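You operate a simulated robot arm through the tools that you are given. There is no shell and no other tool. Be economical: measure what you need, move in short steps, check, and stop when the job is done.

Carry out the task below with a simulated two-armed robot. There is one attempt and no reset: what you move stays moved.

Task
Pick up the wire spool with one hand, pass it to the other hand and put it on the deck by the long shaft. Set down upright: wire spool.

The check looks at the end state, three seconds after you hand in, the way a careful person would. Anything else that was tipped, shoved, dropped, spilled or broken makes it a failure.

Robot
Two 7-joint arms with two-finger parallel grippers on one trunk, on a base that drives. Base frame: it is fixed to the floor where the robot stands at the start and does not move with it; the origin is under the middle of the robot, x ahead of it, y to its left, z up. Lengths are in m, angles in rad, forces in N, time in s.
The left shoulder is at the start at [0.05, 0.165, 1.03], the right one opposite. With the tool pointing down near the work surface each hand reaches from about 0.24 to 0.7 m from the robot's upright axis, wherever it stands, measured 20 degrees to its own side. Places, roughly: deck by the long shaft [3.2, -2.5, 0.8]; wire spool [2, -1.5, 0.75]. Payload 3.91 kg a hand.
The TCP of each hand is the grasp point between the finger pads, 0.03 m short of the fingertips. In the tool frame z runs along the fingers and y along their closing line. The gripper opens to 0.11 m. The fingers are 0.02 m wide and 0.01 m thick; the gripper's body (0.048 by 0.112 m) begins 0.055 m behind the TCP.
Orientation is told as [roll, pitch, yaw] about the base's x, y, z axes, in that order, counted from this pose: with the fingers straight down and closing along the base's y, the tool's x points along the base's -x, its y along +y and its z along -z.

Tools
- The arms move only by the tool jog_arm. It takes "left_moves", "right_moves" or both (then of equal length, played together; a hand with none holds still); each is a list of rows, each a list of 7 numbers: the shift along the tool's x, y, z in units of 50 mm (1.0 is 50 mm), then the turn, a rotation vector about the tool's x, y, z in units of 5 degrees (1.0 is 5 degrees), then the finger opening in m, from 0 to 0.11. In form: [[x, y, z, ax, ay, az, claw], ...]. A call has 1 to 8 rows; each row shifts and turns the commanded pose from where the row before left it, along the tool's axes as they then stand. A call with a number of a shift or a turn outside -1 to 1 is refused whole. Rows are played at 5 a second. More than 0.05 m and 0.15 rad between two rows, or a gripper value outside its range, and nothing of the call is played. Where a pose cannot be reached the arm comes as near as it can. A force on the tool above 40 N (or 10 N above the force at the start of the call, whichever is more), or a blocked arm, ends the call early, and 0.2 s more pass. The fingers move at their own pace (about 0.045 m/s each) and stop on an object; they squeeze with about 44 N. The grip force told is the motor's: it shows also when the fingers shut on nothing. Time passes only in rows, and 0.2 s behind the last, so rows that do not move let the fingers close. The reply holds the time, the measured pose of the TCP, the force on the tool along the base axes, the opening and the grip force, in the units named above and with some noise, with the torque about the TCP (base axes, N m) and any sound that the robot's microphone picked up.
- Cameras (640 x 400 px; columns grow to the right, rows downward): "scene" is now at [0.1123, 0.013, 1.2214]; the picture's right is [0.08, -1.00, 0.00], its down [-0.48, -0.04, -0.88] and it looks along [0.87, 0.07, -0.48] (base axes); focal length 262 px, centre (320, 200). "left" rides on the left gripper at [0.072, -0.017, -0.103] in its tool frame; the picture's right is [0.23, 0.97, 0.00], its down [-0.76, 0.18, -0.62] and it looks along [-0.61, 0.14, 0.78] (tool axes); focal length 222 px, centre (320, 200). "right" rides on the right gripper at [0.072, 0.017, -0.103] in its tool frame; the picture's right is [-0.23, 0.97, 0.00], its down [-0.76, -0.18, -0.62] and it looks along [-0.61, -0.14, 0.78] (tool axes); focal length 222 px, centre (320, 200). There is no depth. A picture from a camera that has moved, and an enlarged one, comes with that camera's place and axes in the base frame and with its lens. The place of the scene camera against the robot may be out by one fixed shift of up to 0.018 m in any direction.
- camera(camera): a new picture of that camera. The clock stands still meanwhile.
- move_column(by): slides the trunk up (or, below 0, down) by that many m; the arms and the scene camera ride with it, the base frame stays. It gives what a move gives, with no picture.
- drive_base(legs): drives the robot by 1 to 6 legs, each [ahead, left, turn to the left] in m, m and rad, along the robot's own axes; the way and the turn of a leg run together, so that a leg with both is an arc; at most 1.5 m and 3.142 rad a leg. The arms and the cameras ride along, it lands a little off, and it stops where it bumps. It gives what a move gives.
- pan_tilt(pan, tilt): turns the head with the scene camera to pan (to the left, within 1.396 rad either way) and tilt (down, from -0.506 to 1.204), counted from straight ahead of the robot. It gives what a move gives.
- enlarge(camera, box): a new picture of the part [left, top, right, bottom] of that camera's present view, enlarged. The clock stands still meanwhile.
- close_job(): hands the job in; it is judged then, once.

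Work in short steps. Places have to be worked out from the pictures, the camera data and where the tool is seen: move nearer, look again, correct. Check each grasp and each placing, and mend what went wrong. You have 135 turns and 102 pictures in all, those below and enlarged ones among them. Open the grippers and draw the arms clear of the work before you hand the job in, unless the task says otherwise; then end with one line.

The tools are called after ">>>" by a JSON object that holds its "fn" and its "kwargs". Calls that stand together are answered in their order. jog_arm: Moves the arms, as the interface text tells. Its arguments: {"type":"object","properties":{"left_moves":{"type":"array","items":{"type":"array","items":{"type":"number"}}},"right_moves":{"type":"array","items":{"type":"array","items":{"type":"number"}}}},"required":[]} The other tools are called the same way: move_column (by) slides the trunk up or down; drive_base (legs) drives the base; pan_tilt (pan, tilt) turns the head that bears the scene camera; camera (camera) takes a picture; enlarge (camera, box) takes an enlarged picture of a part of a camera's view; close_job () hands the job in.

At the start:

```text
time: 0.0
left_tcp_pos: [0.4597, 0.1912, 0.9772]
left_ee_rot: [0.002, 0.0, -0.001]
left_wrist_force: [-0.7, 0.7, 0.2]
left_moment: [-0.02, -0.02, 0.02]
left_width: 0.1099
left_grasp_force: 0.1
right_tcp_pos: [0.5186, -0.2261, 1.0548]
right_ee_rot: [0.0, 0.0, 0.0]
right_wrist_force: [0.2, -0.1, 0.0]
right_moment: [0.02, -0.02, 0.01]
right_width: 0.11
right_grasp_force: 0.0
trunk travel left (down, up): [-0.25, 0.253]
robot x, y, heading: [0.0004, -0.0002, -0.0]
head pan, tilt: [0.082, 0.503]
```

scene: 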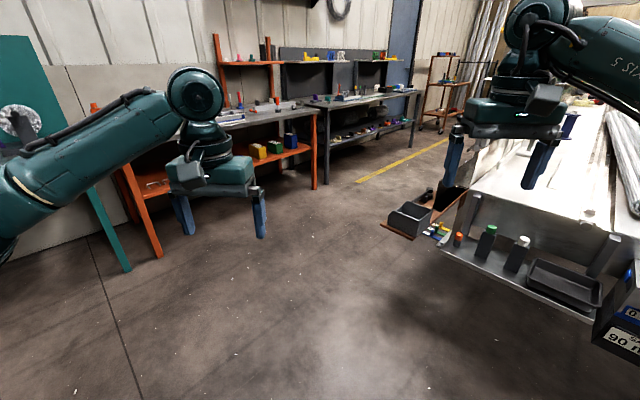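
right: 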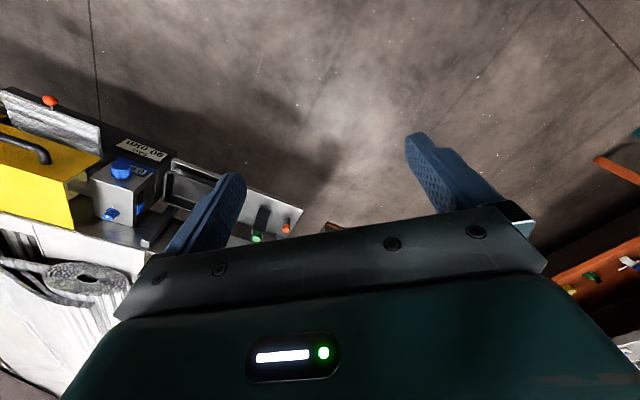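
left: 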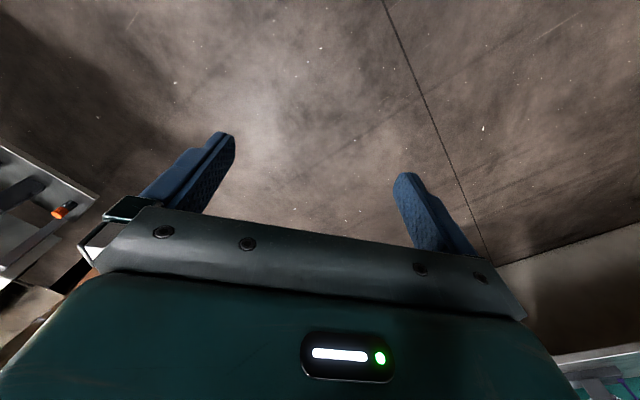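

The machine on the right seems to hold the work; I pan the head right to look toward the spool and the deck.

>>> {"fn": "pan_tilt", "kwargs": {"pan": -0.65, "tilt": 0.25}}

>>> {"fn": "camera", "kwargs": {"camera": "scene"}}

```text
time: 1.1
left_tcp_pos: [0.4595, 0.1923, 0.9784]
left_ee_rot: [-0.002, 0.0, 0.001]
left_wrist_force: [1.0, 0.2, 0.0]
left_moment: [0.0, 0.0, -0.03]
left_width: 0.1098
left_grasp_force: 0.0
right_tcp_pos: [0.5193, -0.226, 1.0537]
right_ee_rot: [0.0, 0.0, 0.0]
right_wrist_force: [0.1, 0.6, 0.3]
right_moment: [0.01, 0.01, -0.01]
right_width: 0.11
right_grasp_force: 0.0
trunk travel left (down, up): [-0.25, 0.253]
robot x, y, heading: [-0.0023, -0.0, 0.001]
head pan, tilt: [-0.649, 0.25]
```

```text
98 pictures are left
camera scene: at [0.0961, -0.0508, 1.2448], right [-0.6, -0.8, 0.0], down [-0.2, 0.15, -0.97], along [0.77, -0.59, -0.25], focal length 262 px, centre (320, 200)
```

scene: 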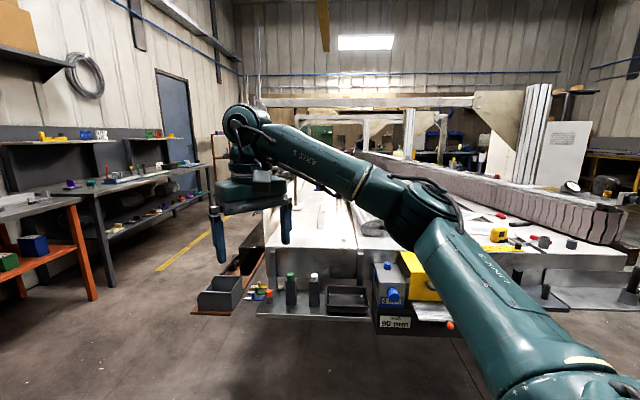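

The table runs away obliquely with the arm hiding the spool's place. I drive ahead a bit, in clear floor, to see past the arm and to see the left side of the table.

>>> {"fn": "drive_base", "kwargs": {"legs": [[0.7, 0.3, 0]]}}

>>> {"fn": "pan_tilt", "kwargs": {"pan": -0.9, "tilt": 0.35}}

>>> {"fn": "camera", "kwargs": {"camera": "scene"}}

>>> {"fn": "pan_tilt", "kwargs": {"pan": -0.2, "tilt": 0.4}}

>>> {"fn": "camera", "kwargs": {"camera": "scene"}}

```text
time: 5.2
left_tcp_pos: [1.1597, 0.4989, 0.9777]
left_ee_rot: [0.0, 0.0, 0.009]
left_wrist_force: [-0.3, 0.3, -0.9]
left_moment: [0.02, 0.01, -0.02]
left_width: 0.11
left_grasp_force: 0.0
right_tcp_pos: [1.2221, 0.0785, 1.0538]
right_ee_rot: [0.0, -0.002, 0.007]
right_wrist_force: [-0.1, 0.3, 0.2]
right_moment: [-0.01, -0.01, 0.01]
right_width: 0.1099
right_grasp_force: 0.1
trunk travel left (down, up): [-0.25, 0.253]
robot x, y, heading: [0.7023, 0.3042, 0.005]
head pan, tilt: [-0.649, 0.25]
```

```text
time: 6.0
left_tcp_pos: [1.1601, 0.4981, 0.9787]
left_ee_rot: [0.0, 0.0, 0.008]
left_wrist_force: [0.2, 0.6, 0.2]
left_moment: [-0.02, 0.01, -0.02]
left_width: 0.1102
left_grasp_force: 0.1
right_tcp_pos: [1.2219, 0.0794, 1.0541]
right_ee_rot: [0.0, -0.002, 0.008]
right_wrist_force: [0.1, -0.5, -0.2]
right_moment: [-0.02, -0.01, 0.06]
right_width: 0.1097
right_grasp_force: 0.1
trunk travel left (down, up): [-0.25, 0.253]
robot x, y, heading: [0.7019, 0.3024, 0.007]
head pan, tilt: [-0.901, 0.351]
```

```text
97 pictures are left
camera scene: at [0.7815, 0.235, 1.2354], right [-0.78, -0.63, 0.0], down [-0.22, 0.27, -0.94], along [0.59, -0.73, -0.34], focal length 262 px, centre (320, 200)
```

scene: 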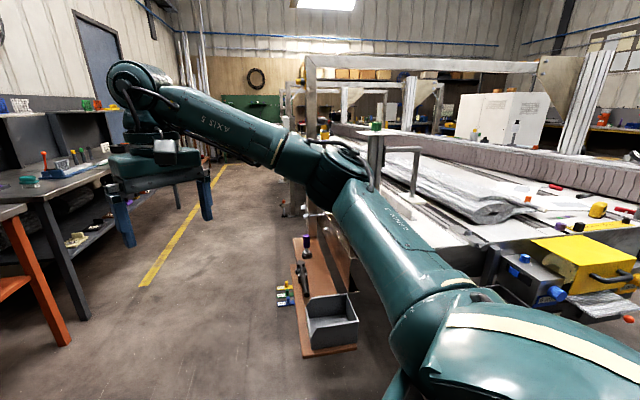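

```text
time: 7.1
left_tcp_pos: [1.1603, 0.4984, 0.9782]
left_ee_rot: [0.001, 0.0, 0.01]
left_wrist_force: [-0.5, -0.1, 0.2]
left_moment: [-0.04, 0.0, -0.01]
left_width: 0.11
left_grasp_force: 0.0
right_tcp_pos: [1.2211, 0.0799, 1.0542]
right_ee_rot: [0.0, -0.002, 0.006]
right_wrist_force: [1.3, 0.2, 0.2]
right_moment: [-0.02, 0.01, 0.01]
right_width: 0.1102
right_grasp_force: 0.0
trunk travel left (down, up): [-0.25, 0.253]
robot x, y, heading: [0.7021, 0.3017, 0.009]
head pan, tilt: [-0.201, 0.4]
```

```text
96 pictures are left
camera scene: at [0.814, 0.2897, 1.2308], right [-0.19, -0.98, 0.0], down [-0.38, 0.08, -0.92], along [0.9, -0.18, -0.39], focal length 262 px, centre (320, 200)
```

scene: 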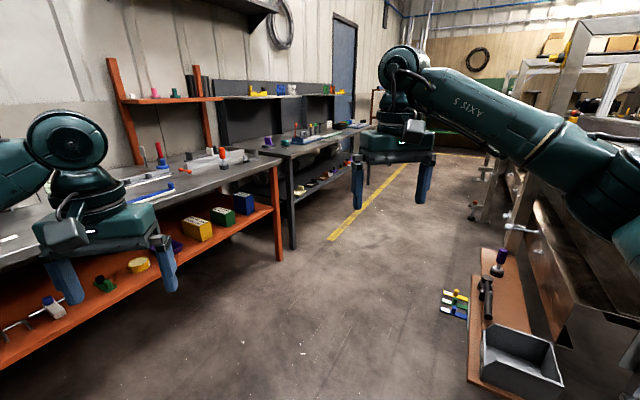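

The aisle beside the table is open. A narrow shelf (z≈0.49) sticks out along the first part of the table's left side. I turn parallel to the aisle, step left to clear it and advance.

>>> {"fn": "drive_base", "kwargs": {"legs": [[0, 0, -0.65], [0, 0.35, 0], [1.2, 0, 0]]}}

>>> {"fn": "pan_tilt", "kwargs": {"pan": -1.2, "tilt": 0.4}}

>>> {"fn": "camera", "kwargs": {"camera": "scene"}}

>>> {"fn": "pan_tilt", "kwargs": {"pan": 0, "tilt": 0.4}}

>>> {"fn": "camera", "kwargs": {"camera": "scene"}}

```text
time: 18.1
left_tcp_pos: [2.3536, -0.2436, 0.9784]
left_ee_rot: [0.001, 0.001, -0.632]
left_wrist_force: [0.3, 0.1, -0.5]
left_moment: [-0.03, -0.04, 0.02]
left_width: 0.11
left_grasp_force: 0.1
right_tcp_pos: [2.1537, -0.6155, 1.0545]
right_ee_rot: [0.001, -0.001, -0.633]
right_wrist_force: [0.3, -0.2, 0.0]
right_moment: [0.01, 0.0, 0.0]
right_width: 0.1101
right_grasp_force: 0.1
trunk travel left (down, up): [-0.25, 0.253]
robot x, y, heading: [1.8701, -0.1275, -0.632]
head pan, tilt: [-0.201, 0.4]
```

```text
time: 19.4
left_tcp_pos: [2.3538, -0.2433, 0.9775]
left_ee_rot: [-0.001, 0.001, -0.634]
left_wrist_force: [0.3, 0.2, -0.6]
left_moment: [-0.01, -0.03, -0.02]
left_width: 0.1098
left_grasp_force: 0.0
right_tcp_pos: [2.1532, -0.6151, 1.0543]
right_ee_rot: [-0.001, -0.002, -0.631]
right_wrist_force: [0.5, 0.3, 0.5]
right_moment: [-0.02, -0.02, 0.02]
right_width: 0.1101
right_grasp_force: 0.1
trunk travel left (down, up): [-0.25, 0.253]
robot x, y, heading: [1.8661, -0.1257, -0.63]
head pan, tilt: [-1.201, 0.4]
```

```text
95 pictures are left
camera scene: at [1.8613, -0.2276, 1.2308], right [-0.97, 0.26, 0.0], down [0.1, 0.38, -0.92], along [-0.24, -0.89, -0.39], focal length 262 px, centre (320, 200)
```

scene: 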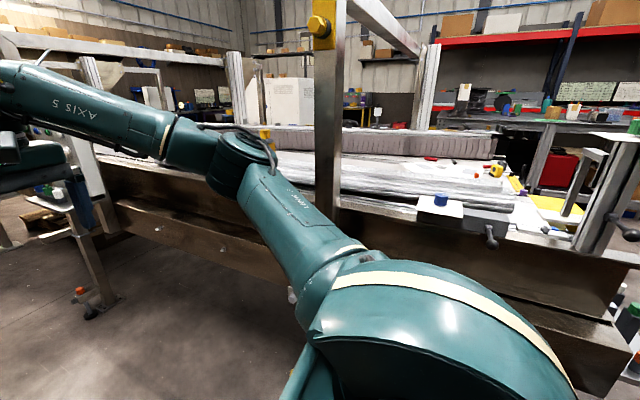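

```text
time: 20.8
left_tcp_pos: [2.3536, -0.2437, 0.9795]
left_ee_rot: [0.0, -0.001, -0.631]
left_wrist_force: [0.5, -0.2, 0.0]
left_moment: [0.01, 0.01, -0.03]
left_width: 0.1101
left_grasp_force: 0.0
right_tcp_pos: [2.1545, -0.6156, 1.0555]
right_ee_rot: [-0.001, -0.002, -0.632]
right_wrist_force: [0.2, -0.3, -0.7]
right_moment: [0.0, -0.03, -0.02]
right_width: 0.1102
right_grasp_force: 0.1
trunk travel left (down, up): [-0.25, 0.253]
robot x, y, heading: [1.8697, -0.1234, -0.632]
head pan, tilt: [0.0, 0.4]
```

```text
94 pictures are left
camera scene: at [1.96, -0.1929, 1.2308], right [-0.59, -0.81, 0.0], down [-0.31, 0.23, -0.92], along [0.74, -0.54, -0.39], focal length 262 px, centre (320, 200)
```

scene: 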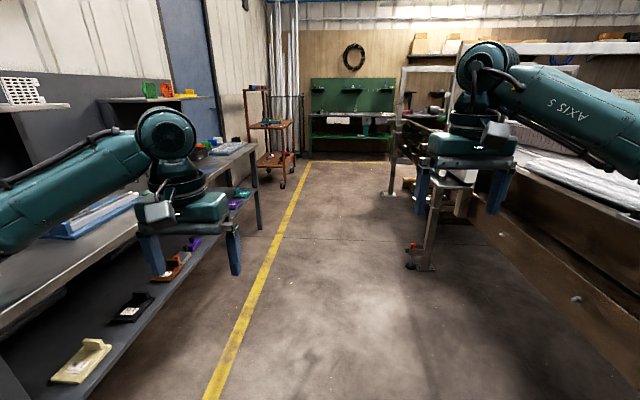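

The spool's nominal place is hidden behind the right arm. I advance to be abreast of it and turn to face the table, still standing well back.

>>> {"fn": "drive_base", "kwargs": {"legs": [[0.85, 0, 0], [0, 0, -1.57]]}}

>>> {"fn": "camera", "kwargs": {"camera": "scene"}}

```text
time: 29.1
left_tcp_pos: [2.4312, -1.1075, 0.9781]
left_ee_rot: [0.0, -0.001, -2.201]
left_wrist_force: [1.7, 0.6, 0.0]
left_moment: [-0.03, -0.01, 0.01]
left_width: 0.1102
left_grasp_force: 0.0
right_tcp_pos: [2.0566, -0.9054, 1.0559]
right_ee_rot: [0.002, -0.001, -2.202]
right_wrist_force: [0.0, 0.6, -0.5]
right_moment: [0.03, 0.0, 0.0]
right_width: 0.11
right_grasp_force: 0.1
trunk travel left (down, up): [-0.25, 0.253]
robot x, y, heading: [2.5473, -0.621, -2.197]
head pan, tilt: [0.0, 0.4]
```

```text
93 pictures are left
camera scene: at [2.4672, -0.7139, 1.2308], right [-0.81, 0.59, 0.0], down [0.23, 0.31, -0.92], along [-0.54, -0.74, -0.39], focal length 262 px, centre (320, 200)
```

scene: 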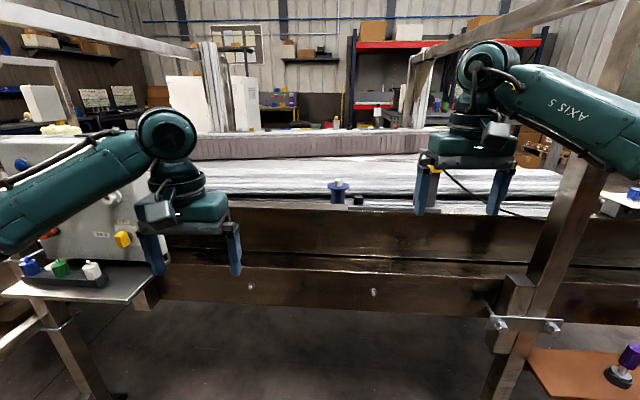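

A small blue spool stands near the table's near edge at about (338,190). I enlarge it.

>>> {"fn": "enlarge", "kwargs": {"camera": "scene", "box": [270, 150, 430, 250]}}

>>> {"fn": "pan_tilt", "kwargs": {"pan": 0.7, "tilt": 0.4}}

>>> {"fn": "camera", "kwargs": {"camera": "scene"}}

```text
4.00 times, centred on (350, 200) of scene
camera zoom: at [2.4672, -0.7139, 1.2308], right [-0.81, 0.59, 0.0], down [0.23, 0.31, -0.92], along [-0.54, -0.74, -0.39], focal length 1048 px, centre (200, 200)
```

zoom: 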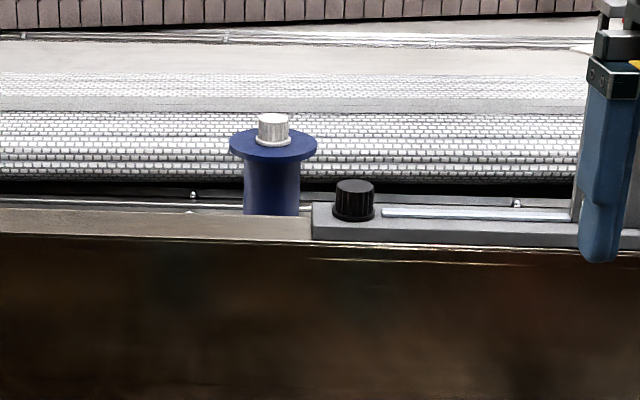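

```text
time: 30.1
left_tcp_pos: [2.4312, -1.1057, 0.9773]
left_ee_rot: [0.001, 0.0, -2.203]
left_wrist_force: [-0.6, 0.7, 0.2]
left_moment: [0.03, -0.04, -0.02]
left_width: 0.1104
left_grasp_force: 0.1
right_tcp_pos: [2.0568, -0.905, 1.0537]
right_ee_rot: [0.0, 0.0, -2.204]
right_wrist_force: [-0.3, -1.0, -0.8]
right_moment: [-0.03, 0.03, 0.01]
right_width: 0.1097
right_grasp_force: 0.1
trunk travel left (down, up): [-0.25, 0.253]
robot x, y, heading: [2.5471, -0.6216, -2.206]
head pan, tilt: [0.7, 0.4]
```

```text
91 pictures are left
camera scene: at [2.5282, -0.7317, 1.2308], right [-1.0, -0.07, 0.0], down [-0.03, 0.39, -0.92], along [0.06, -0.92, -0.39], focal length 262 px, centre (320, 200)
```

scene: 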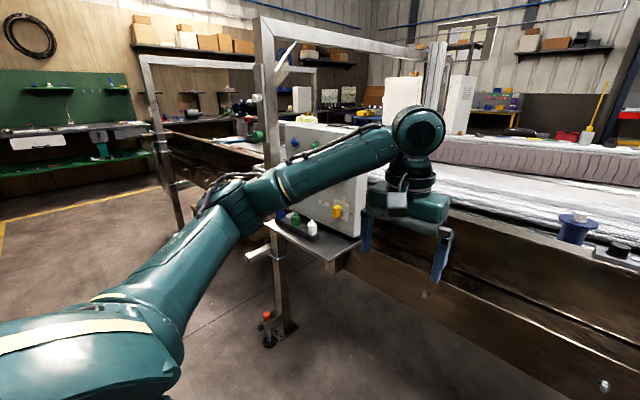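

The spool is the blue thing in the channel near the table edge, at roughly (1.85,-1.45). I use both wrist cameras for a better fix of spool and surroundings.

>>> {"fn": "camera", "kwargs": {"camera": "right"}}

>>> {"fn": "camera", "kwargs": {"camera": "left"}}

```text
90 pictures are left
camera right: at [2.1145, -0.8575, 1.1577], right [0.65, -0.76, 0.0], down [-0.59, -0.51, 0.62], along [-0.47, -0.41, -0.78], focal length 222 px, centre (320, 200)
```

right: 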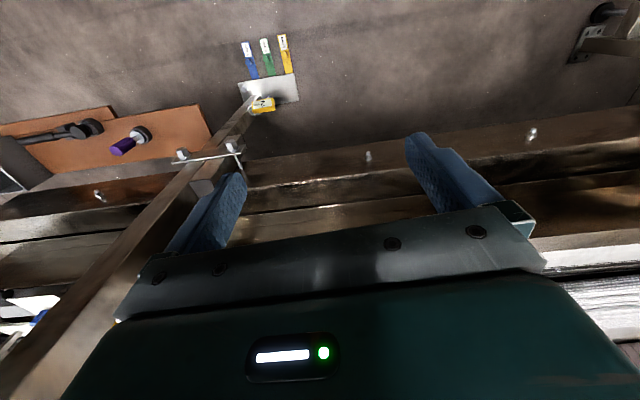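

```text
89 pictures are left
camera left: at [2.4599, -1.038, 1.0812], right [0.92, -0.39, 0.0], down [-0.31, -0.72, 0.62], along [-0.24, -0.57, -0.78], focal length 222 px, centre (320, 200)
```

left: 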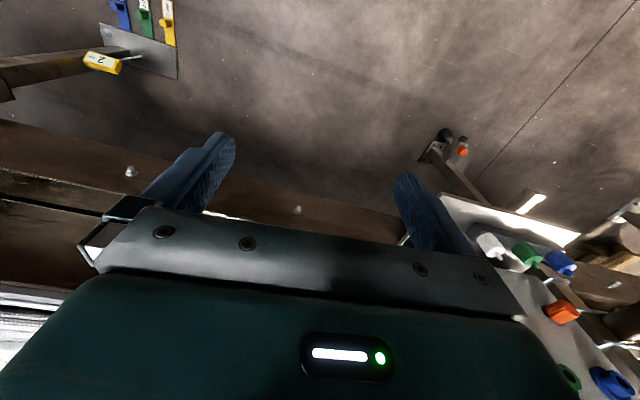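

Post at the right (≈(1.6,-0.82)) and the control box at the left (≈(2.44,-1.56)) both leave about 0.4 m either side. I raise the trunk 0.1 and advance 0.25 for a closer look.

>>> {"fn": "move_column", "kwargs": {"by": 0.1}}

>>> {"fn": "drive_base", "kwargs": {"legs": [[0.25, 0, 0]]}}

>>> {"fn": "pan_tilt", "kwargs": {"pan": 0, "tilt": 0.75}}

>>> {"fn": "camera", "kwargs": {"camera": "scene"}}

```text
time: 31.4
left_tcp_pos: [2.431, -1.1073, 1.0775]
left_ee_rot: [-0.001, 0.001, -2.201]
left_wrist_force: [0.3, -0.3, 0.4]
left_moment: [-0.01, 0.03, -0.01]
left_width: 0.1099
left_grasp_force: 0.0
right_tcp_pos: [2.0571, -0.9055, 1.1535]
right_ee_rot: [0.0, -0.003, -2.202]
right_wrist_force: [0.7, 0.3, -0.4]
right_moment: [0.01, -0.01, 0.01]
right_width: 0.1101
right_grasp_force: 0.0
trunk travel left (down, up): [-0.35, 0.153]
robot x, y, heading: [2.5456, -0.6227, -2.206]
head pan, tilt: [0.7, 0.4]
```

```text
time: 33.3
left_tcp_pos: [2.284, -1.3083, 1.0779]
left_ee_rot: [0.0, 0.0, -2.197]
left_wrist_force: [0.5, 0.0, -0.2]
left_moment: [0.01, 0.0, 0.01]
left_width: 0.1101
left_grasp_force: 0.0
right_tcp_pos: [1.9116, -1.11, 1.1544]
right_ee_rot: [0.0, -0.002, -2.2]
right_wrist_force: [-0.1, 0.4, 0.6]
right_moment: [0.04, -0.02, 0.0]
right_width: 0.1101
right_grasp_force: 0.1
trunk travel left (down, up): [-0.35, 0.153]
robot x, y, heading: [2.4027, -0.8219, -2.201]
head pan, tilt: [0.7, 0.4]
```

```text
time: 34.3
left_tcp_pos: [2.2861, -1.3084, 1.0789]
left_ee_rot: [0.0, -0.001, -2.197]
left_wrist_force: [-0.2, -0.6, 0.3]
left_moment: [0.03, 0.0, -0.03]
left_width: 0.1101
left_grasp_force: 0.1
right_tcp_pos: [1.9118, -1.1097, 1.1559]
right_ee_rot: [0.001, -0.002, -2.199]
right_wrist_force: [0.5, 0.4, -0.7]
right_moment: [0.01, 0.03, -0.04]
right_width: 0.11
right_grasp_force: 0.0
trunk travel left (down, up): [-0.35, 0.153]
robot x, y, heading: [2.4012, -0.8185, -2.199]
head pan, tilt: [0.0, 0.75]
```

```text
88 pictures are left
camera scene: at [2.3264, -0.908, 1.2997], right [-0.81, 0.59, 0.0], down [0.4, 0.55, -0.73], along [-0.43, -0.59, -0.68], focal length 262 px, centre (320, 200)
```

scene: 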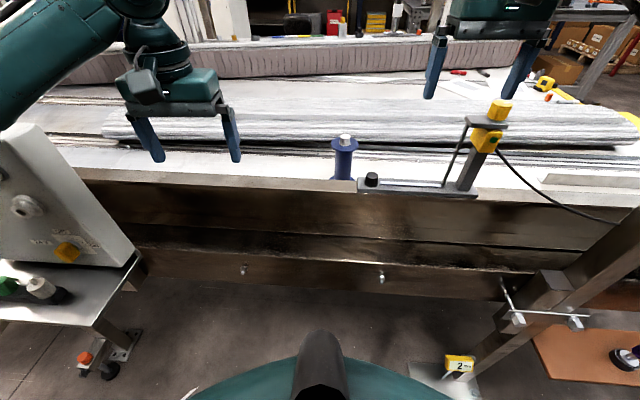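

Triangulating gives the spool flange at about (1.886,-1.392,0.907). I zoom in for its shape and seat.

>>> {"fn": "enlarge", "kwargs": {"camera": "scene", "box": [310, 120, 390, 200]}}

```text
5.00 times, centred on (350, 160) of scene
camera zoom: at [2.3264, -0.908, 1.2997], right [-0.81, 0.59, 0.0], down [0.4, 0.55, -0.73], along [-0.43, -0.59, -0.68], focal length 1310 px, centre (170, 400)
```

zoom: 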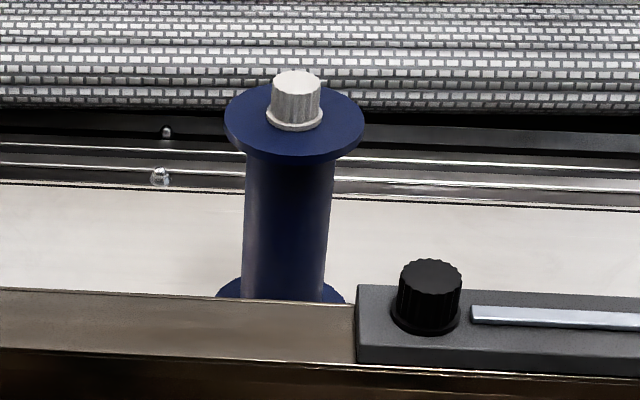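

The spool is about 0.15 m tall with a 0.05 core, 0.08 flanges and a 0.028 knob on top. Before choosing which hand does what, I look toward the deck place.

>>> {"fn": "pan_tilt", "kwargs": {"pan": 1.0, "tilt": 0.3}}

>>> {"fn": "camera", "kwargs": {"camera": "scene"}}

```text
time: 35.6
left_tcp_pos: [2.2858, -1.3082, 1.0776]
left_ee_rot: [0.0, 0.002, -2.197]
left_wrist_force: [0.2, -0.4, 0.5]
left_moment: [0.0, 0.02, 0.02]
left_width: 0.1104
left_grasp_force: 0.0
right_tcp_pos: [1.9118, -1.1099, 1.1546]
right_ee_rot: [0.001, -0.001, -2.199]
right_wrist_force: [0.6, 0.0, 0.0]
right_moment: [0.01, 0.01, 0.0]
right_width: 0.1098
right_grasp_force: 0.1
trunk travel left (down, up): [-0.35, 0.153]
robot x, y, heading: [2.401, -0.8202, -2.198]
head pan, tilt: [1.0, 0.3]
```

```text
86 pictures are left
camera scene: at [2.4089, -0.9279, 1.34], right [-0.93, -0.36, 0.0], down [-0.11, 0.28, -0.96], along [0.35, -0.89, -0.3], focal length 262 px, centre (320, 200)
```

scene: 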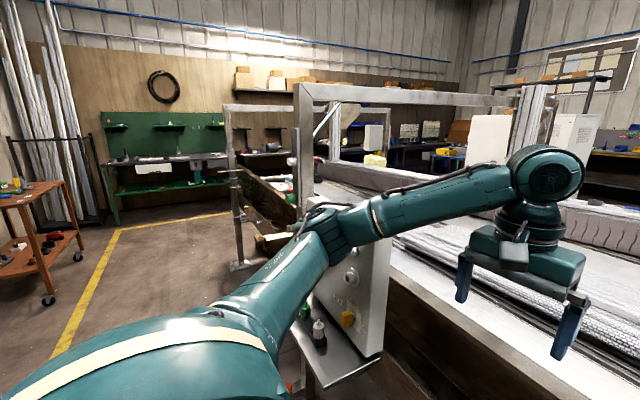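

The deck place lies past the control box, hidden from here. Plan: left hand takes the core from the side (tilted tool, coming from front-left, clear of the bracket), later the right hand takes it by the knob from above and sets it down. First I yaw and begin pitching the left hand here in clear air, and draw the right hand back.

>>> {"fn": "jog_arm", "kwargs": {"left_moves": [[0, 0, 0, 0, 0, 1, 0.11], [0, 0, 0, 0, 0, 1, 0.11], [0, 0, 0, 0, 0, 1, 0.11], [0, 0, 0, 0, 0, 1, 0.11], [0, 0, 0, 0, 0, 1, 0.11], [0, 0, 0, 0, 0, 1, 0.11], [0, 0, 0, 0, -1, 0, 0.11], [0, 0, 0, 0, -1, 0, 0.11]], "right_moves": [[0.7, 0, -0.5, 0, 0, 0, 0.11], [0.7, 0, -0.5, 0, 0, 0, 0.11], [0.7, 0, 0, 0, 0, 0, 0.11], [0.7, 0, 0, 0, 0, 0, 0.11], [0, 0, 0, 0, 0, 0, 0.11], [0, 0, 0, 0, 0, 0, 0.11], [0, 0, 0, 0, 0, 0, 0.11], [0, 0, 0, 0, 0, 0, 0.11]]}}

>>> {"fn": "jog_arm", "kwargs": {"left_moves": [[0, 0, 0, 0, -1, 0, 0.11], [0, 0, 0, 0, -1, 0, 0.11], [0, 0, 0, 0, -1, 0, 0.11], [0, 0, 0, 0, -1, 0, 0.11], [0, 0, 0, 0, -1, 0, 0.11], [0, 0, 0, 0, -1, 0, 0.11], [0, 0, 0, 0, -1, 0, 0.11], [0, 0, 0, 0, -1, 0, 0.11]]}}

>>> {"fn": "pan_tilt", "kwargs": {"pan": 0, "tilt": 0.7}}

>>> {"fn": "camera", "kwargs": {"camera": "scene"}}

```text
time: 37.4
left_tcp_pos: [2.2859, -1.3079, 1.0788]
left_ee_rot: [0.0, -0.177, -2.721]
left_wrist_force: [0.0, -0.4, 0.6]
left_moment: [0.01, 0.04, -0.02]
left_width: 0.1096
left_grasp_force: 0.1
right_tcp_pos: [1.9935, -0.9954, 1.2062]
right_ee_rot: [-0.001, -0.001, -2.2]
right_wrist_force: [0.0, -0.5, 0.5]
right_moment: [0.01, -0.01, -0.03]
right_width: 0.1099
right_grasp_force: 0.0
trunk travel left (down, up): [-0.35, 0.153]
robot x, y, heading: [2.3977, -0.8285, -2.199]
head pan, tilt: [1.0, 0.3]
```

```text
time: 39.2
left_tcp_pos: [2.2858, -1.3073, 1.0789]
left_ee_rot: [-0.001, -0.876, -2.721]
left_wrist_force: [0.2, -0.5, 0.2]
left_moment: [0.0, -0.02, 0.02]
left_width: 0.1101
left_grasp_force: 0.0
right_tcp_pos: [1.9948, -0.9965, 1.2046]
right_ee_rot: [0.001, -0.001, -2.201]
right_wrist_force: [0.3, -0.3, 0.2]
right_moment: [0.0, 0.01, 0.01]
right_width: 0.1101
right_grasp_force: 0.0
trunk travel left (down, up): [-0.35, 0.153]
robot x, y, heading: [2.3963, -0.8188, -2.202]
head pan, tilt: [1.0, 0.3]
```

```text
time: 40.5
left_tcp_pos: [2.2854, -1.3084, 1.0783]
left_ee_rot: [0.002, -0.873, -2.722]
left_wrist_force: [0.4, 0.3, 1.8]
left_moment: [-0.01, -0.01, -0.05]
left_width: 0.1097
left_grasp_force: 0.0
right_tcp_pos: [1.9937, -0.9954, 1.2041]
right_ee_rot: [0.001, -0.003, -2.199]
right_wrist_force: [0.1, 1.3, 0.2]
right_moment: [0.0, -0.06, 0.01]
right_width: 0.1099
right_grasp_force: 0.1
trunk travel left (down, up): [-0.35, 0.153]
robot x, y, heading: [2.4007, -0.8218, -2.196]
head pan, tilt: [0.0, 0.7]
```

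```text
85 pictures are left
camera scene: at [2.3252, -0.9097, 1.304], right [-0.81, 0.59, 0.0], down [0.38, 0.52, -0.77], along [-0.45, -0.62, -0.64], focal length 262 px, centre (320, 200)
```

scene: 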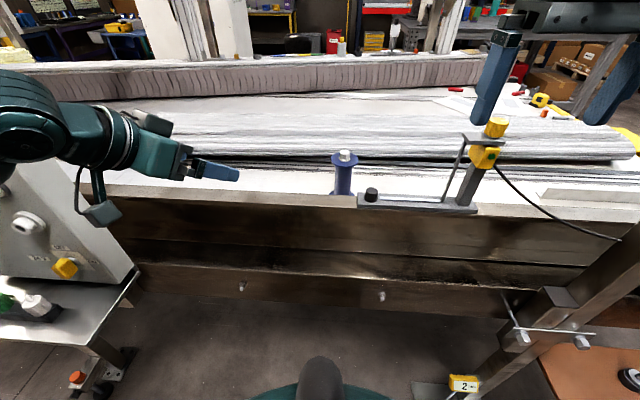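

The left hand is pitching well and clear. I finish the pitch to 60° and shift it toward the spool's line, away from the box.

>>> {"fn": "jog_arm", "kwargs": {"left_moves": [[0, 0, 0, 0, -1, 0, 0.11], [0, 0, 0, 0, -1, 0, 0.11], [-0.2, -0.7, 0.35, 0, 0, 0, 0.08], [-0.2, -0.7, 0.35, 0, 0, 0, 0.08], [-0.2, -0.7, 0.35, 0, 0, 0, 0.08], [-0.2, -0.7, 0.35, 0, 0, 0, 0.08], [-0.2, -0.7, 0.35, 0, 0, 0, 0.08]]}}

>>> {"fn": "drive_base", "kwargs": {"legs": [[0.12, 0, 0]]}}

>>> {"fn": "camera", "kwargs": {"camera": "scene"}}

```text
time: 42.1
left_tcp_pos: [2.1204, -1.1893, 1.0764]
left_ee_rot: [0.004, -1.047, -2.723]
left_wrist_force: [-0.8, -0.3, 0.4]
left_moment: [0.0, 0.02, 0.02]
left_width: 0.0801
left_grasp_force: 0.1
right_tcp_pos: [1.9928, -0.9962, 1.2043]
right_ee_rot: [-0.001, -0.001, -2.2]
right_wrist_force: [1.2, 0.4, 0.6]
right_moment: [0.02, 0.01, 0.01]
right_width: 0.1097
right_grasp_force: 0.0
trunk travel left (down, up): [-0.35, 0.153]
robot x, y, heading: [2.4014, -0.8235, -2.197]
head pan, tilt: [0.0, 0.7]
```

```text
time: 43.3
left_tcp_pos: [2.0511, -1.2872, 1.0766]
left_ee_rot: [0.0, -1.048, -2.721]
left_wrist_force: [-0.5, 1.2, 0.2]
left_moment: [-0.01, -0.02, 0.03]
left_width: 0.0802
left_grasp_force: 0.1
right_tcp_pos: [1.9236, -1.0936, 1.2049]
right_ee_rot: [-0.001, -0.002, -2.199]
right_wrist_force: [-0.1, -0.9, -0.7]
right_moment: [0.01, -0.01, -0.02]
right_width: 0.1101
right_grasp_force: 0.0
trunk travel left (down, up): [-0.35, 0.153]
robot x, y, heading: [2.3301, -0.9179, -2.203]
head pan, tilt: [0.0, 0.7]
```

```text
84 pictures are left
camera scene: at [2.2545, -1.0066, 1.3038], right [-0.81, 0.59, 0.0], down [0.38, 0.52, -0.76], along [-0.45, -0.62, -0.64], focal length 262 px, centre (320, 200)
```

scene: 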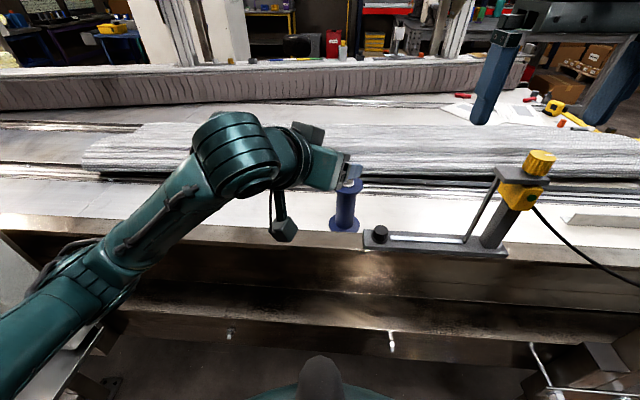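

The hand is above and in front of the spool. I zoom in to refine where the spool is against the hand.

>>> {"fn": "enlarge", "kwargs": {"camera": "scene", "box": [260, 140, 420, 260]}}

>>> {"fn": "camera", "kwargs": {"camera": "left"}}

```text
3.33 times, centred on (340, 200) of scene
camera zoom: at [2.2545, -1.0066, 1.3038], right [-0.81, 0.59, 0.0], down [0.38, 0.52, -0.76], along [-0.45, -0.62, -0.64], focal length 873 px, centre (253, 200)
```

zoom: 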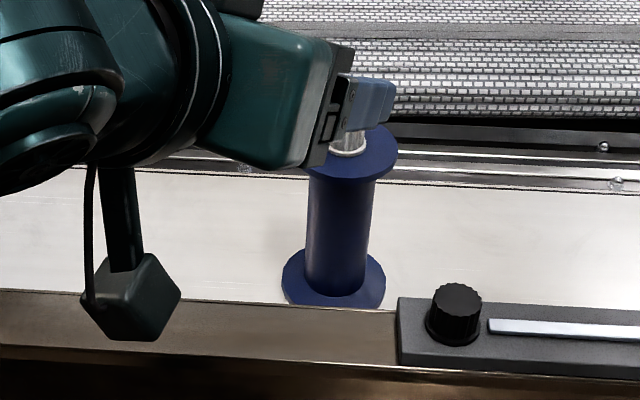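

```text
82 pictures are left
camera left: at [2.1591, -1.2206, 1.065], right [0.5, -0.84, -0.2], down [0.22, -0.1, 0.97], along [-0.84, -0.53, 0.13], focal length 222 px, centre (320, 200)
```

left: 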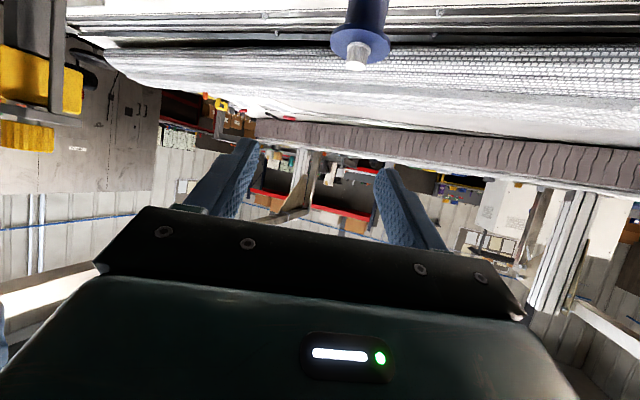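

Left wrist camera sees the spool in line below. Combining views: axis ≈(1.87,-1.41), flange z≈0.89, seat z≈0.75. I lower the hand to a point 0.12 m in front of the spool at core height.

>>> {"fn": "jog_arm", "kwargs": {"left_moves": [[0.525, 0.12, 0.67, 0, 0, 0, 0.09], [0.525, 0.12, 0.67, 0, 0, 0, 0.09], [0.525, 0.12, 0.67, 0, 0, 0, 0.09], [0.525, 0.12, 0.67, 0, 0, 0, 0.09], [0.525, 0.12, 0.67, 0, 0, 0, 0.09]]}}

>>> {"fn": "enlarge", "kwargs": {"camera": "scene", "box": [260, 140, 420, 260]}}

>>> {"fn": "camera", "kwargs": {"camera": "left"}}

```text
time: 44.6
left_tcp_pos: [1.9894, -1.3466, 0.8941]
left_ee_rot: [-0.012, -1.082, -2.715]
left_wrist_force: [6.5, 3.2, 12.4]
left_moment: [0.63, -0.54, -0.18]
left_width: 0.0901
left_grasp_force: 0.0
right_tcp_pos: [1.9248, -1.0933, 1.2035]
right_ee_rot: [0.001, -0.002, -2.198]
right_wrist_force: [0.4, -0.5, -0.6]
right_moment: [0.04, -0.01, -0.01]
right_width: 0.1099
right_grasp_force: 0.1
trunk travel left (down, up): [-0.35, 0.153]
robot x, y, heading: [2.3313, -0.9231, -2.199]
head pan, tilt: [0.0, 0.7]
stopped in row 5 (left hand): the force on the tool passed its limit at 45 N (the readings are from after the stop); the commanded pose is now the measured one
```

```text
3.33 times, centred on (340, 200) of scene
camera zoom: at [2.255, -1.0062, 1.304], right [-0.81, 0.59, 0.0], down [0.38, 0.52, -0.76], along [-0.45, -0.62, -0.64], focal length 873 px, centre (253, 200)
```

zoom: 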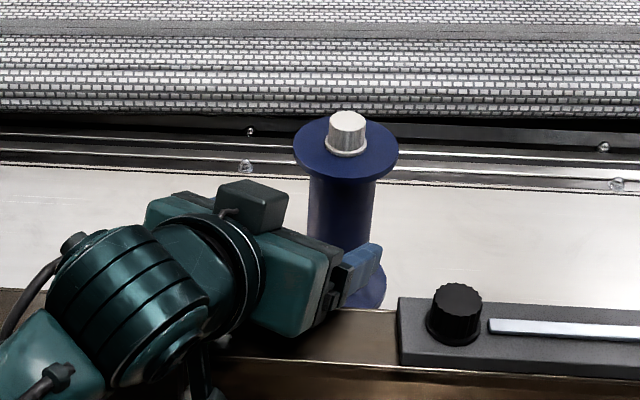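

```text
80 pictures are left
camera left: at [2.0966, -1.2806, 0.8795], right [0.49, -0.85, -0.21], down [0.25, -0.09, 0.96], along [-0.84, -0.52, 0.17], focal length 222 px, centre (320, 200)
```

left: 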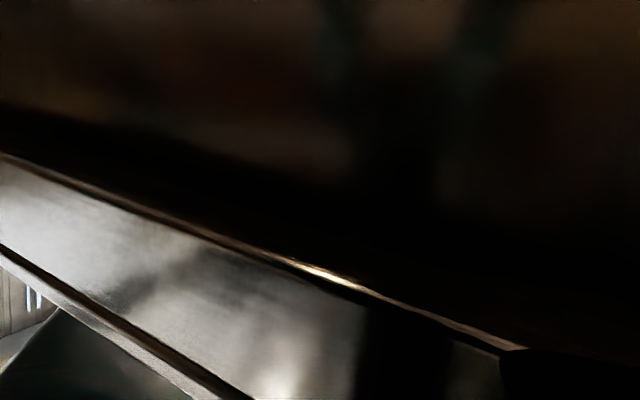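

The force came from the gripper's body meeting the wall lip, whose top must be at z≈0.885: the spool sits in a channel about 0.15 m below it, so a side grip there is out. New plan: right hand lifts the spool by its knob from above; left hand takes it in the air. I withdraw the left hand up and to the left.

>>> {"fn": "jog_arm", "kwargs": {"left_moves": [[-0.85, 0, -0.5, 0, 0, 0, 0.11], [-0.85, 0, -0.5, 0, 0, 0, 0.11], [-0.85, 0, -0.5, 0, 0, 0, 0.11], [-0.85, 0, -0.5, 0, 0, 0, 0.11], [0.2, 0.65, -0.33, 0, 0, 0, 0.11], [0.2, 0.65, -0.33, 0, 0, 0, 0.11], [0.2, 0.65, -0.33, 0, 0, 0, 0.11], [0.2, 0.65, -0.33, 0, 0, 0, 0.11]]}}

>>> {"fn": "camera", "kwargs": {"camera": "scene"}}

```text
time: 46.4
left_tcp_pos: [2.1149, -1.4308, 1.086]
left_ee_rot: [-0.008, -1.074, -2.72]
left_wrist_force: [-0.7, -0.8, -0.3]
left_moment: [-0.03, 0.04, 0.02]
left_width: 0.1099
left_grasp_force: 0.0
right_tcp_pos: [1.9208, -1.092, 1.2038]
right_ee_rot: [0.001, -0.001, -2.2]
right_wrist_force: [-0.3, 0.0, 0.1]
right_moment: [-0.01, -0.04, 0.0]
right_width: 0.1102
right_grasp_force: 0.1
trunk travel left (down, up): [-0.35, 0.153]
robot x, y, heading: [2.3279, -0.9195, -2.196]
head pan, tilt: [0.0, 0.7]
```

```text
79 pictures are left
camera scene: at [2.2522, -1.0051, 1.3036], right [-0.81, 0.59, 0.0], down [0.38, 0.52, -0.76], along [-0.45, -0.62, -0.64], focal length 262 px, centre (320, 200)
```

scene: 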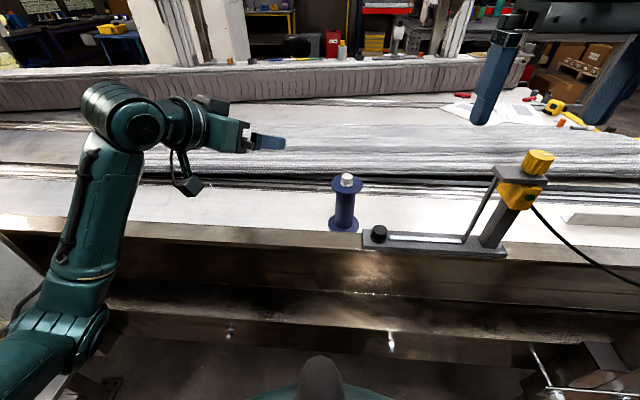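

Everything still stands. Now the right hand goes over the spool at a safe height.

>>> {"fn": "jog_arm", "kwargs": {"right_moves": [[-0.8, 0.4, 0, 0, 0, 0, 0.11], [-0.8, 0.4, 0, 0, 0, 0, 0.11], [-0.8, 0.4, 0, 0, 0, 0, 0.11], [-0.8, 0.4, 0, 0, 0, 0, 0.11], [-0.8, 0.4, 0, 0, 0, 0, 0.11], [-0.8, 0.4, 0, 0, 0, 0, 0.11], [-0.8, 0.4, 0, 0, 0, 0, 0.11]]}}

>>> {"fn": "jog_arm", "kwargs": {"right_moves": [[0, 0, 0.2, 0, 0, -1, 0.11], [0, 0, 0.2, 0, 0, -1, 0.11], [0, 0, 0.2, 0, 0, -1, 0.11], [0, 0, 0.2, 0, 0, -1, 0.11], [0, 0, 0.2, 0, 0, -1, 0.11], [0, 0, 0.2, 0, 0, -1, 0.11], [0, 0, 0.2, 0, 0, -1, 0.11], [0, 0, 0.2, 0, 0, -1, 0.11]]}}

>>> {"fn": "camera", "kwargs": {"camera": "right"}}

>>> {"fn": "camera", "kwargs": {"camera": "scene"}}

```text
time: 48.0
left_tcp_pos: [2.1154, -1.4296, 1.0878]
left_ee_rot: [0.001, -1.074, -2.73]
left_wrist_force: [-0.4, -0.9, 0.4]
left_moment: [0.01, -0.01, 0.01]
left_width: 0.1099
left_grasp_force: 0.0
right_tcp_pos: [1.8979, -1.3383, 1.1868]
right_ee_rot: [0.003, -0.006, -2.199]
right_wrist_force: [-0.2, -0.6, -0.4]
right_moment: [0.03, -0.01, -0.01]
right_width: 0.11
right_grasp_force: 0.1
right hand out of reach, approached as far as the arm can: row 6, 7
trunk travel left (down, up): [-0.35, 0.153]
robot x, y, heading: [2.3285, -0.9184, -2.197]
head pan, tilt: [0.0, 0.7]
```

```text
time: 49.8
left_tcp_pos: [2.1163, -1.4301, 1.0874]
left_ee_rot: [-0.003, -1.072, -2.724]
left_wrist_force: [-0.8, -0.6, 0.4]
left_moment: [0.03, 0.01, 0.02]
left_width: 0.1098
left_grasp_force: 0.0
right_tcp_pos: [1.8886, -1.3194, 1.1183]
right_ee_rot: [0.002, -0.005, -1.678]
right_wrist_force: [-0.3, -0.3, -1.0]
right_moment: [0.02, 0.02, 0.03]
right_width: 0.1103
right_grasp_force: 0.0
right hand out of reach, approached as far as the arm can: row 6, 7, 8
trunk travel left (down, up): [-0.35, 0.153]
robot x, y, heading: [2.3297, -0.9191, -2.202]
head pan, tilt: [0.0, 0.7]
```

```text
78 pictures are left
camera right: at [1.9139, -1.2496, 1.221], right [0.94, -0.33, 0.0], down [-0.26, -0.74, 0.63], along [-0.2, -0.59, -0.78], focal length 222 px, centre (320, 200)
```

right: 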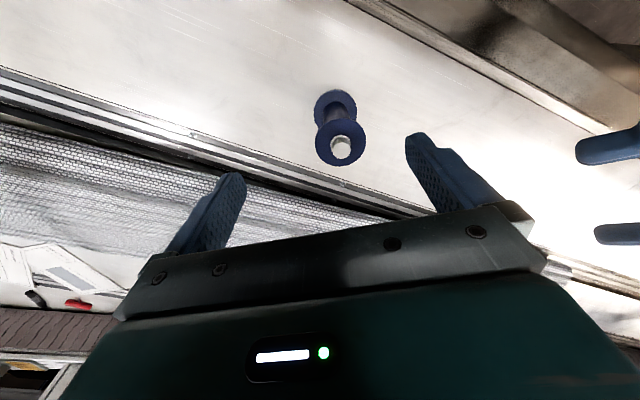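

```text
77 pictures are left
camera scene: at [2.2528, -1.0031, 1.304], right [-0.81, 0.59, 0.0], down [0.38, 0.52, -0.77], along [-0.45, -0.62, -0.64], focal length 262 px, centre (320, 200)
```

scene: 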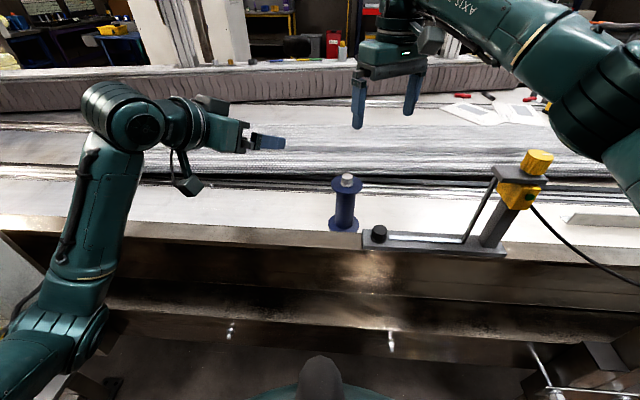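

The right wrist camera puts the spool at ≈(1.893,-1.39). It is slightly out of reach, so I drive 0.06 m closer, then finish turning the right hand.

>>> {"fn": "drive_base", "kwargs": {"legs": [[0.06, 0, 0]]}}

>>> {"fn": "jog_arm", "kwargs": {"right_moves": [[0, 0, 0, 0, 0, -1, 0.11], [0, 0, 0, 0, 0, -1, 0.11], [0, 0, 0, 0, 0, -1, 0.11], [0, 0, 0, 0, 0, -1, 0.11], [0, 0, 0, 0, 0, -1, 0.11], [0, 0, 0, 0, 0, -1, 0.11], [0, 0, 0, 0, 0, -1, 0.11], [0, 0, 0, 0, 0, -1, 0.11]]}}

>>> {"fn": "camera", "kwargs": {"camera": "right"}}

```text
time: 50.9
left_tcp_pos: [2.0746, -1.4768, 1.0854]
left_ee_rot: [-0.019, -1.077, -2.717]
left_wrist_force: [-0.4, 0.0, -0.4]
left_moment: [-0.03, -0.03, -0.04]
left_width: 0.1099
left_grasp_force: 0.0
right_tcp_pos: [1.8504, -1.369, 1.1187]
right_ee_rot: [0.0, -0.005, -1.679]
right_wrist_force: [0.6, -0.6, 0.3]
right_moment: [-0.02, -0.01, -0.01]
right_width: 0.1097
right_grasp_force: 0.1
trunk travel left (down, up): [-0.35, 0.153]
robot x, y, heading: [2.2895, -0.9652, -2.205]
head pan, tilt: [0.0, 0.7]
stopped in leg 1: the robot was blocked; the commanded pose is now the measured one
```

```text
time: 52.7
left_tcp_pos: [2.0738, -1.477, 1.0859]
left_ee_rot: [-0.02, -1.075, -2.716]
left_wrist_force: [0.2, 0.3, -0.6]
left_moment: [-0.02, 0.05, -0.01]
left_width: 0.1099
left_grasp_force: 0.0
right_tcp_pos: [1.8535, -1.363, 1.116]
right_ee_rot: [0.002, -0.003, -1.641]
right_wrist_force: [0.3, -0.8, -0.3]
right_moment: [0.0, -0.03, -0.03]
right_width: 0.1099
right_grasp_force: 0.1
right hand out of reach, approached as far as the arm can: row 1, 2, 3, 4, 5, 6, 7, 8
trunk travel left (down, up): [-0.35, 0.153]
robot x, y, heading: [2.291, -0.9692, -2.197]
head pan, tilt: [0.0, 0.7]
```

```text
76 pictures are left
camera right: at [1.8755, -1.2924, 1.2184], right [0.96, -0.29, 0.0], down [-0.23, -0.74, 0.63], along [-0.18, -0.6, -0.78], focal length 222 px, centre (320, 200)
```

right: 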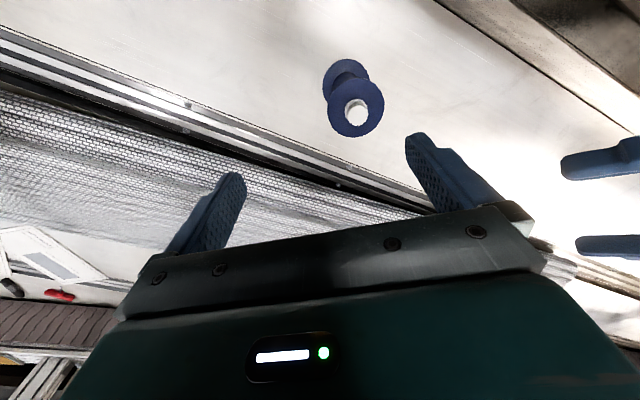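

The base was blocked and the left wrist shifted slightly, so the left elbow may have touched the box. I look there before moving on.

>>> {"fn": "drive_base", "kwargs": {"legs": [[-0.03, 0, 0]]}}

>>> {"fn": "pan_tilt", "kwargs": {"pan": 0.75, "tilt": 0.9}}

>>> {"fn": "camera", "kwargs": {"camera": "scene"}}

```text
time: 53.6
left_tcp_pos: [2.0948, -1.4549, 1.0857]
left_ee_rot: [-0.015, -1.073, -2.714]
left_wrist_force: [0.6, -0.2, 0.5]
left_moment: [0.02, -0.02, 0.01]
left_width: 0.1101
left_grasp_force: 0.0
right_tcp_pos: [1.8718, -1.3389, 1.1171]
right_ee_rot: [0.001, -0.008, -1.64]
right_wrist_force: [0.4, 0.1, -0.7]
right_moment: [0.04, 0.0, -0.02]
right_width: 0.1099
right_grasp_force: 0.0
trunk travel left (down, up): [-0.35, 0.153]
robot x, y, heading: [2.3104, -0.9455, -2.196]
head pan, tilt: [0.0, 0.7]
```

```text
time: 54.7
left_tcp_pos: [2.094, -1.4545, 1.0844]
left_ee_rot: [-0.02, -1.073, -2.712]
left_wrist_force: [0.1, 0.4, -0.7]
left_moment: [0.02, 0.02, -0.03]
left_width: 0.11
left_grasp_force: 0.0
right_tcp_pos: [1.8719, -1.3401, 1.1154]
right_ee_rot: [0.002, -0.005, -1.641]
right_wrist_force: [0.0, 1.1, -0.4]
right_moment: [0.0, -0.05, 0.0]
right_width: 0.11
right_grasp_force: 0.0
trunk travel left (down, up): [-0.35, 0.153]
robot x, y, heading: [2.3099, -0.9458, -2.201]
head pan, tilt: [0.75, 0.901]
```

```text
75 pictures are left
camera scene: at [2.2921, -1.0362, 1.2879], right [-0.99, -0.12, 0.0], down [-0.09, 0.78, -0.62], along [0.08, -0.62, -0.78], focal length 262 px, centre (320, 200)
```

scene: 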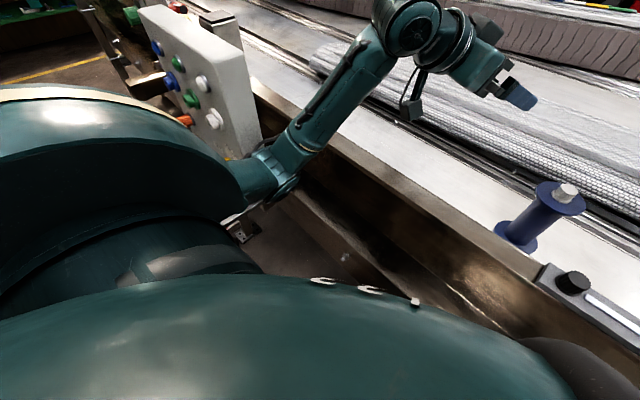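

The box is untouched; the left elbow hangs close to the wall lip and is what touched. I raise the left hand 0.2 m to lift that elbow.

>>> {"fn": "jog_arm", "kwargs": {"left_moves": [[-0.86, 0, -0.5, 0, 0, 0, 0.11], [-0.86, 0, -0.5, 0, 0, 0, 0.11], [-0.86, 0, -0.5, 0, 0, 0, 0.11], [-0.86, 0, -0.5, 0, 0, 0, 0.11]], "right_moves": [[0, 0, 0, 0, 0, 0.5, 0.11], [0, 0, 0, 0, 0, 0, 0.11], [0, 0, 0, 0, 0, 0, 0.11], [0, 0, 0, 0, 0, 0, 0.11]]}}

>>> {"fn": "camera", "kwargs": {"camera": "scene"}}

```text
time: 55.7
left_tcp_pos: [2.1029, -1.4564, 1.2848]
left_ee_rot: [-0.023, -1.075, -2.709]
left_wrist_force: [-1.5, 0.1, -0.4]
left_moment: [0.01, -0.03, 0.04]
left_width: 0.1099
left_grasp_force: 0.0
right_tcp_pos: [1.8739, -1.3415, 1.1155]
right_ee_rot: [0.002, -0.005, -1.684]
right_wrist_force: [0.0, 1.0, -0.1]
right_moment: [-0.05, 0.0, 0.06]
right_width: 0.11
right_grasp_force: 0.2
trunk travel left (down, up): [-0.35, 0.153]
robot x, y, heading: [2.3105, -0.9439, -2.195]
head pan, tilt: [0.75, 0.901]
```

```text
74 pictures are left
camera scene: at [2.2939, -1.0381, 1.2879], right [-0.99, -0.12, 0.0], down [-0.1, 0.78, -0.62], along [0.08, -0.62, -0.78], focal length 262 px, centre (320, 200)
```

scene: 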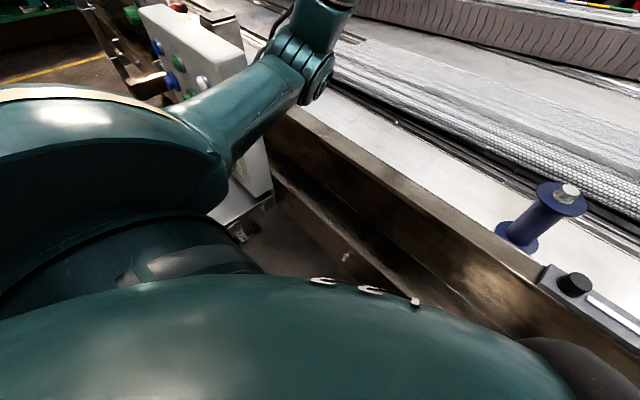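

The elbow is now high. I drive 0.04 m forward so that the spool is within the right hand's reach.

>>> {"fn": "drive_base", "kwargs": {"legs": [[0.045, 0, 0]]}}

>>> {"fn": "camera", "kwargs": {"camera": "right"}}

```text
time: 56.6
left_tcp_pos: [2.0763, -1.4932, 1.2839]
left_ee_rot: [-0.023, -1.072, -2.707]
left_wrist_force: [-0.4, 0.7, -0.2]
left_moment: [0.01, 0.01, -0.01]
left_width: 0.11
left_grasp_force: 0.0
right_tcp_pos: [1.8463, -1.379, 1.1153]
right_ee_rot: [0.0, -0.002, -1.684]
right_wrist_force: [-0.3, -0.7, 0.1]
right_moment: [0.01, -0.01, 0.0]
right_width: 0.1099
right_grasp_force: 0.0
trunk travel left (down, up): [-0.35, 0.153]
robot x, y, heading: [2.2817, -0.9843, -2.2]
head pan, tilt: [0.75, 0.901]
```

```text
73 pictures are left
camera right: at [1.8723, -1.3094, 1.2178], right [0.94, -0.34, 0.0], down [-0.26, -0.74, 0.62], along [-0.21, -0.59, -0.78], focal length 222 px, centre (320, 200)
```

right: 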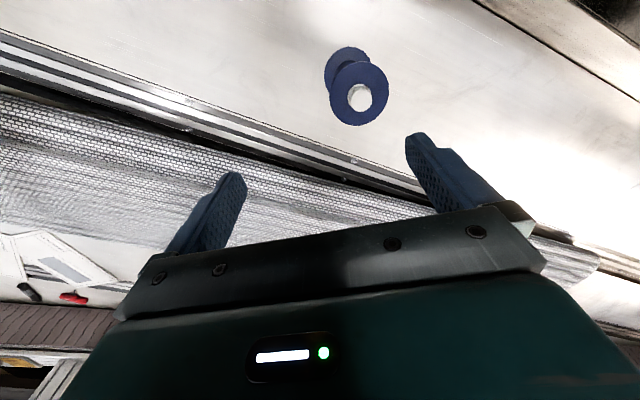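

Two right-camera views agree: spool axis (1.894,-1.390), flange z≈0.915, knob top ≈0.945. I centre the hand over it and descend to TCP z≈0.97, then look.

>>> {"fn": "jog_arm", "kwargs": {"right_moves": [[-0.11, 0.97, 0, 0, 0, 0, 0.08], [0, 0, 0.72, 0, 0, 0, 0.08], [0, 0, 0.72, 0, 0, 0, 0.08], [0, 0, 0.72, 0, 0, 0, 0.08], [0, 0, 0.72, 0, 0, 0, 0.08]]}}

>>> {"fn": "pan_tilt", "kwargs": {"pan": 0.05, "tilt": 0.7}}

>>> {"fn": "enlarge", "kwargs": {"camera": "scene", "box": [240, 100, 480, 250]}}

>>> {"fn": "camera", "kwargs": {"camera": "right"}}

```text
time: 58.0
left_tcp_pos: [2.0849, -1.4957, 1.2841]
left_ee_rot: [-0.034, -1.08, -2.7]
left_wrist_force: [-0.1, -0.5, -0.8]
left_moment: [0.0, 0.0, 0.0]
left_width: 0.11
left_grasp_force: 0.1
right_tcp_pos: [1.8962, -1.4006, 1.0021]
right_ee_rot: [-0.043, -0.057, -1.67]
right_wrist_force: [-0.3, 0.5, 0.2]
right_moment: [0.0, -0.04, 0.01]
right_width: 0.0799
right_grasp_force: 0.1
trunk travel left (down, up): [-0.35, 0.153]
robot x, y, heading: [2.281, -0.9828, -2.196]
head pan, tilt: [0.75, 0.901]
stopped in row 5 (right hand): the arm was blocked; the commanded pose is now the measured one
```

```text
time: 59.0
left_tcp_pos: [2.0842, -1.4968, 1.2856]
left_ee_rot: [-0.037, -1.081, -2.694]
left_wrist_force: [0.3, -0.4, -0.3]
left_moment: [0.02, 0.04, 0.0]
left_width: 0.1099
left_grasp_force: 0.0
right_tcp_pos: [1.8951, -1.4012, 1.0028]
right_ee_rot: [-0.04, -0.051, -1.676]
right_wrist_force: [-0.7, 0.4, 0.1]
right_moment: [0.03, 0.04, 0.01]
right_width: 0.0801
right_grasp_force: 0.0
trunk travel left (down, up): [-0.35, 0.153]
robot x, y, heading: [2.2829, -0.9811, -2.199]
head pan, tilt: [0.051, 0.7]
```

```text
2.67 times, centred on (360, 175) of scene
camera zoom: at [2.219, -1.0751, 1.3043], right [-0.84, 0.54, 0.01], down [0.34, 0.54, -0.77], along [-0.42, -0.64, -0.64], focal length 698 px, centre (213, 267)
```

zoom: 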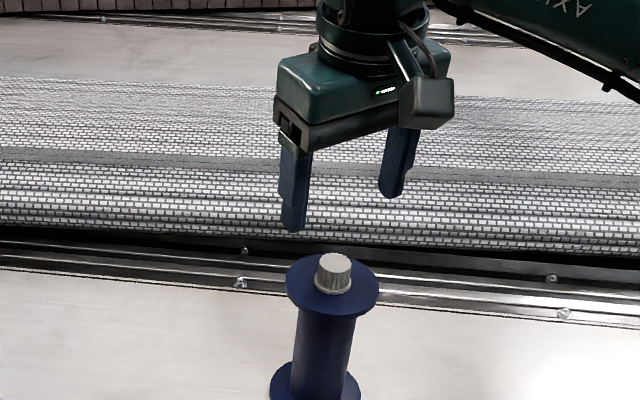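

```text
71 pictures are left
camera right: at [1.9257, -1.3262, 1.1013], right [0.94, -0.33, -0.03], down [-0.23, -0.71, 0.67], along [-0.24, -0.62, -0.74], focal length 222 px, centre (320, 200)
```

right: 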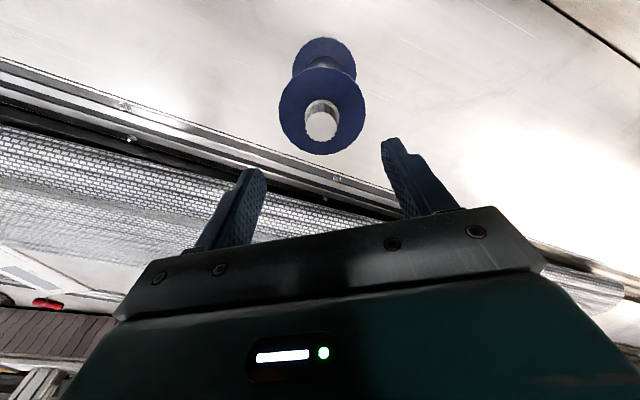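

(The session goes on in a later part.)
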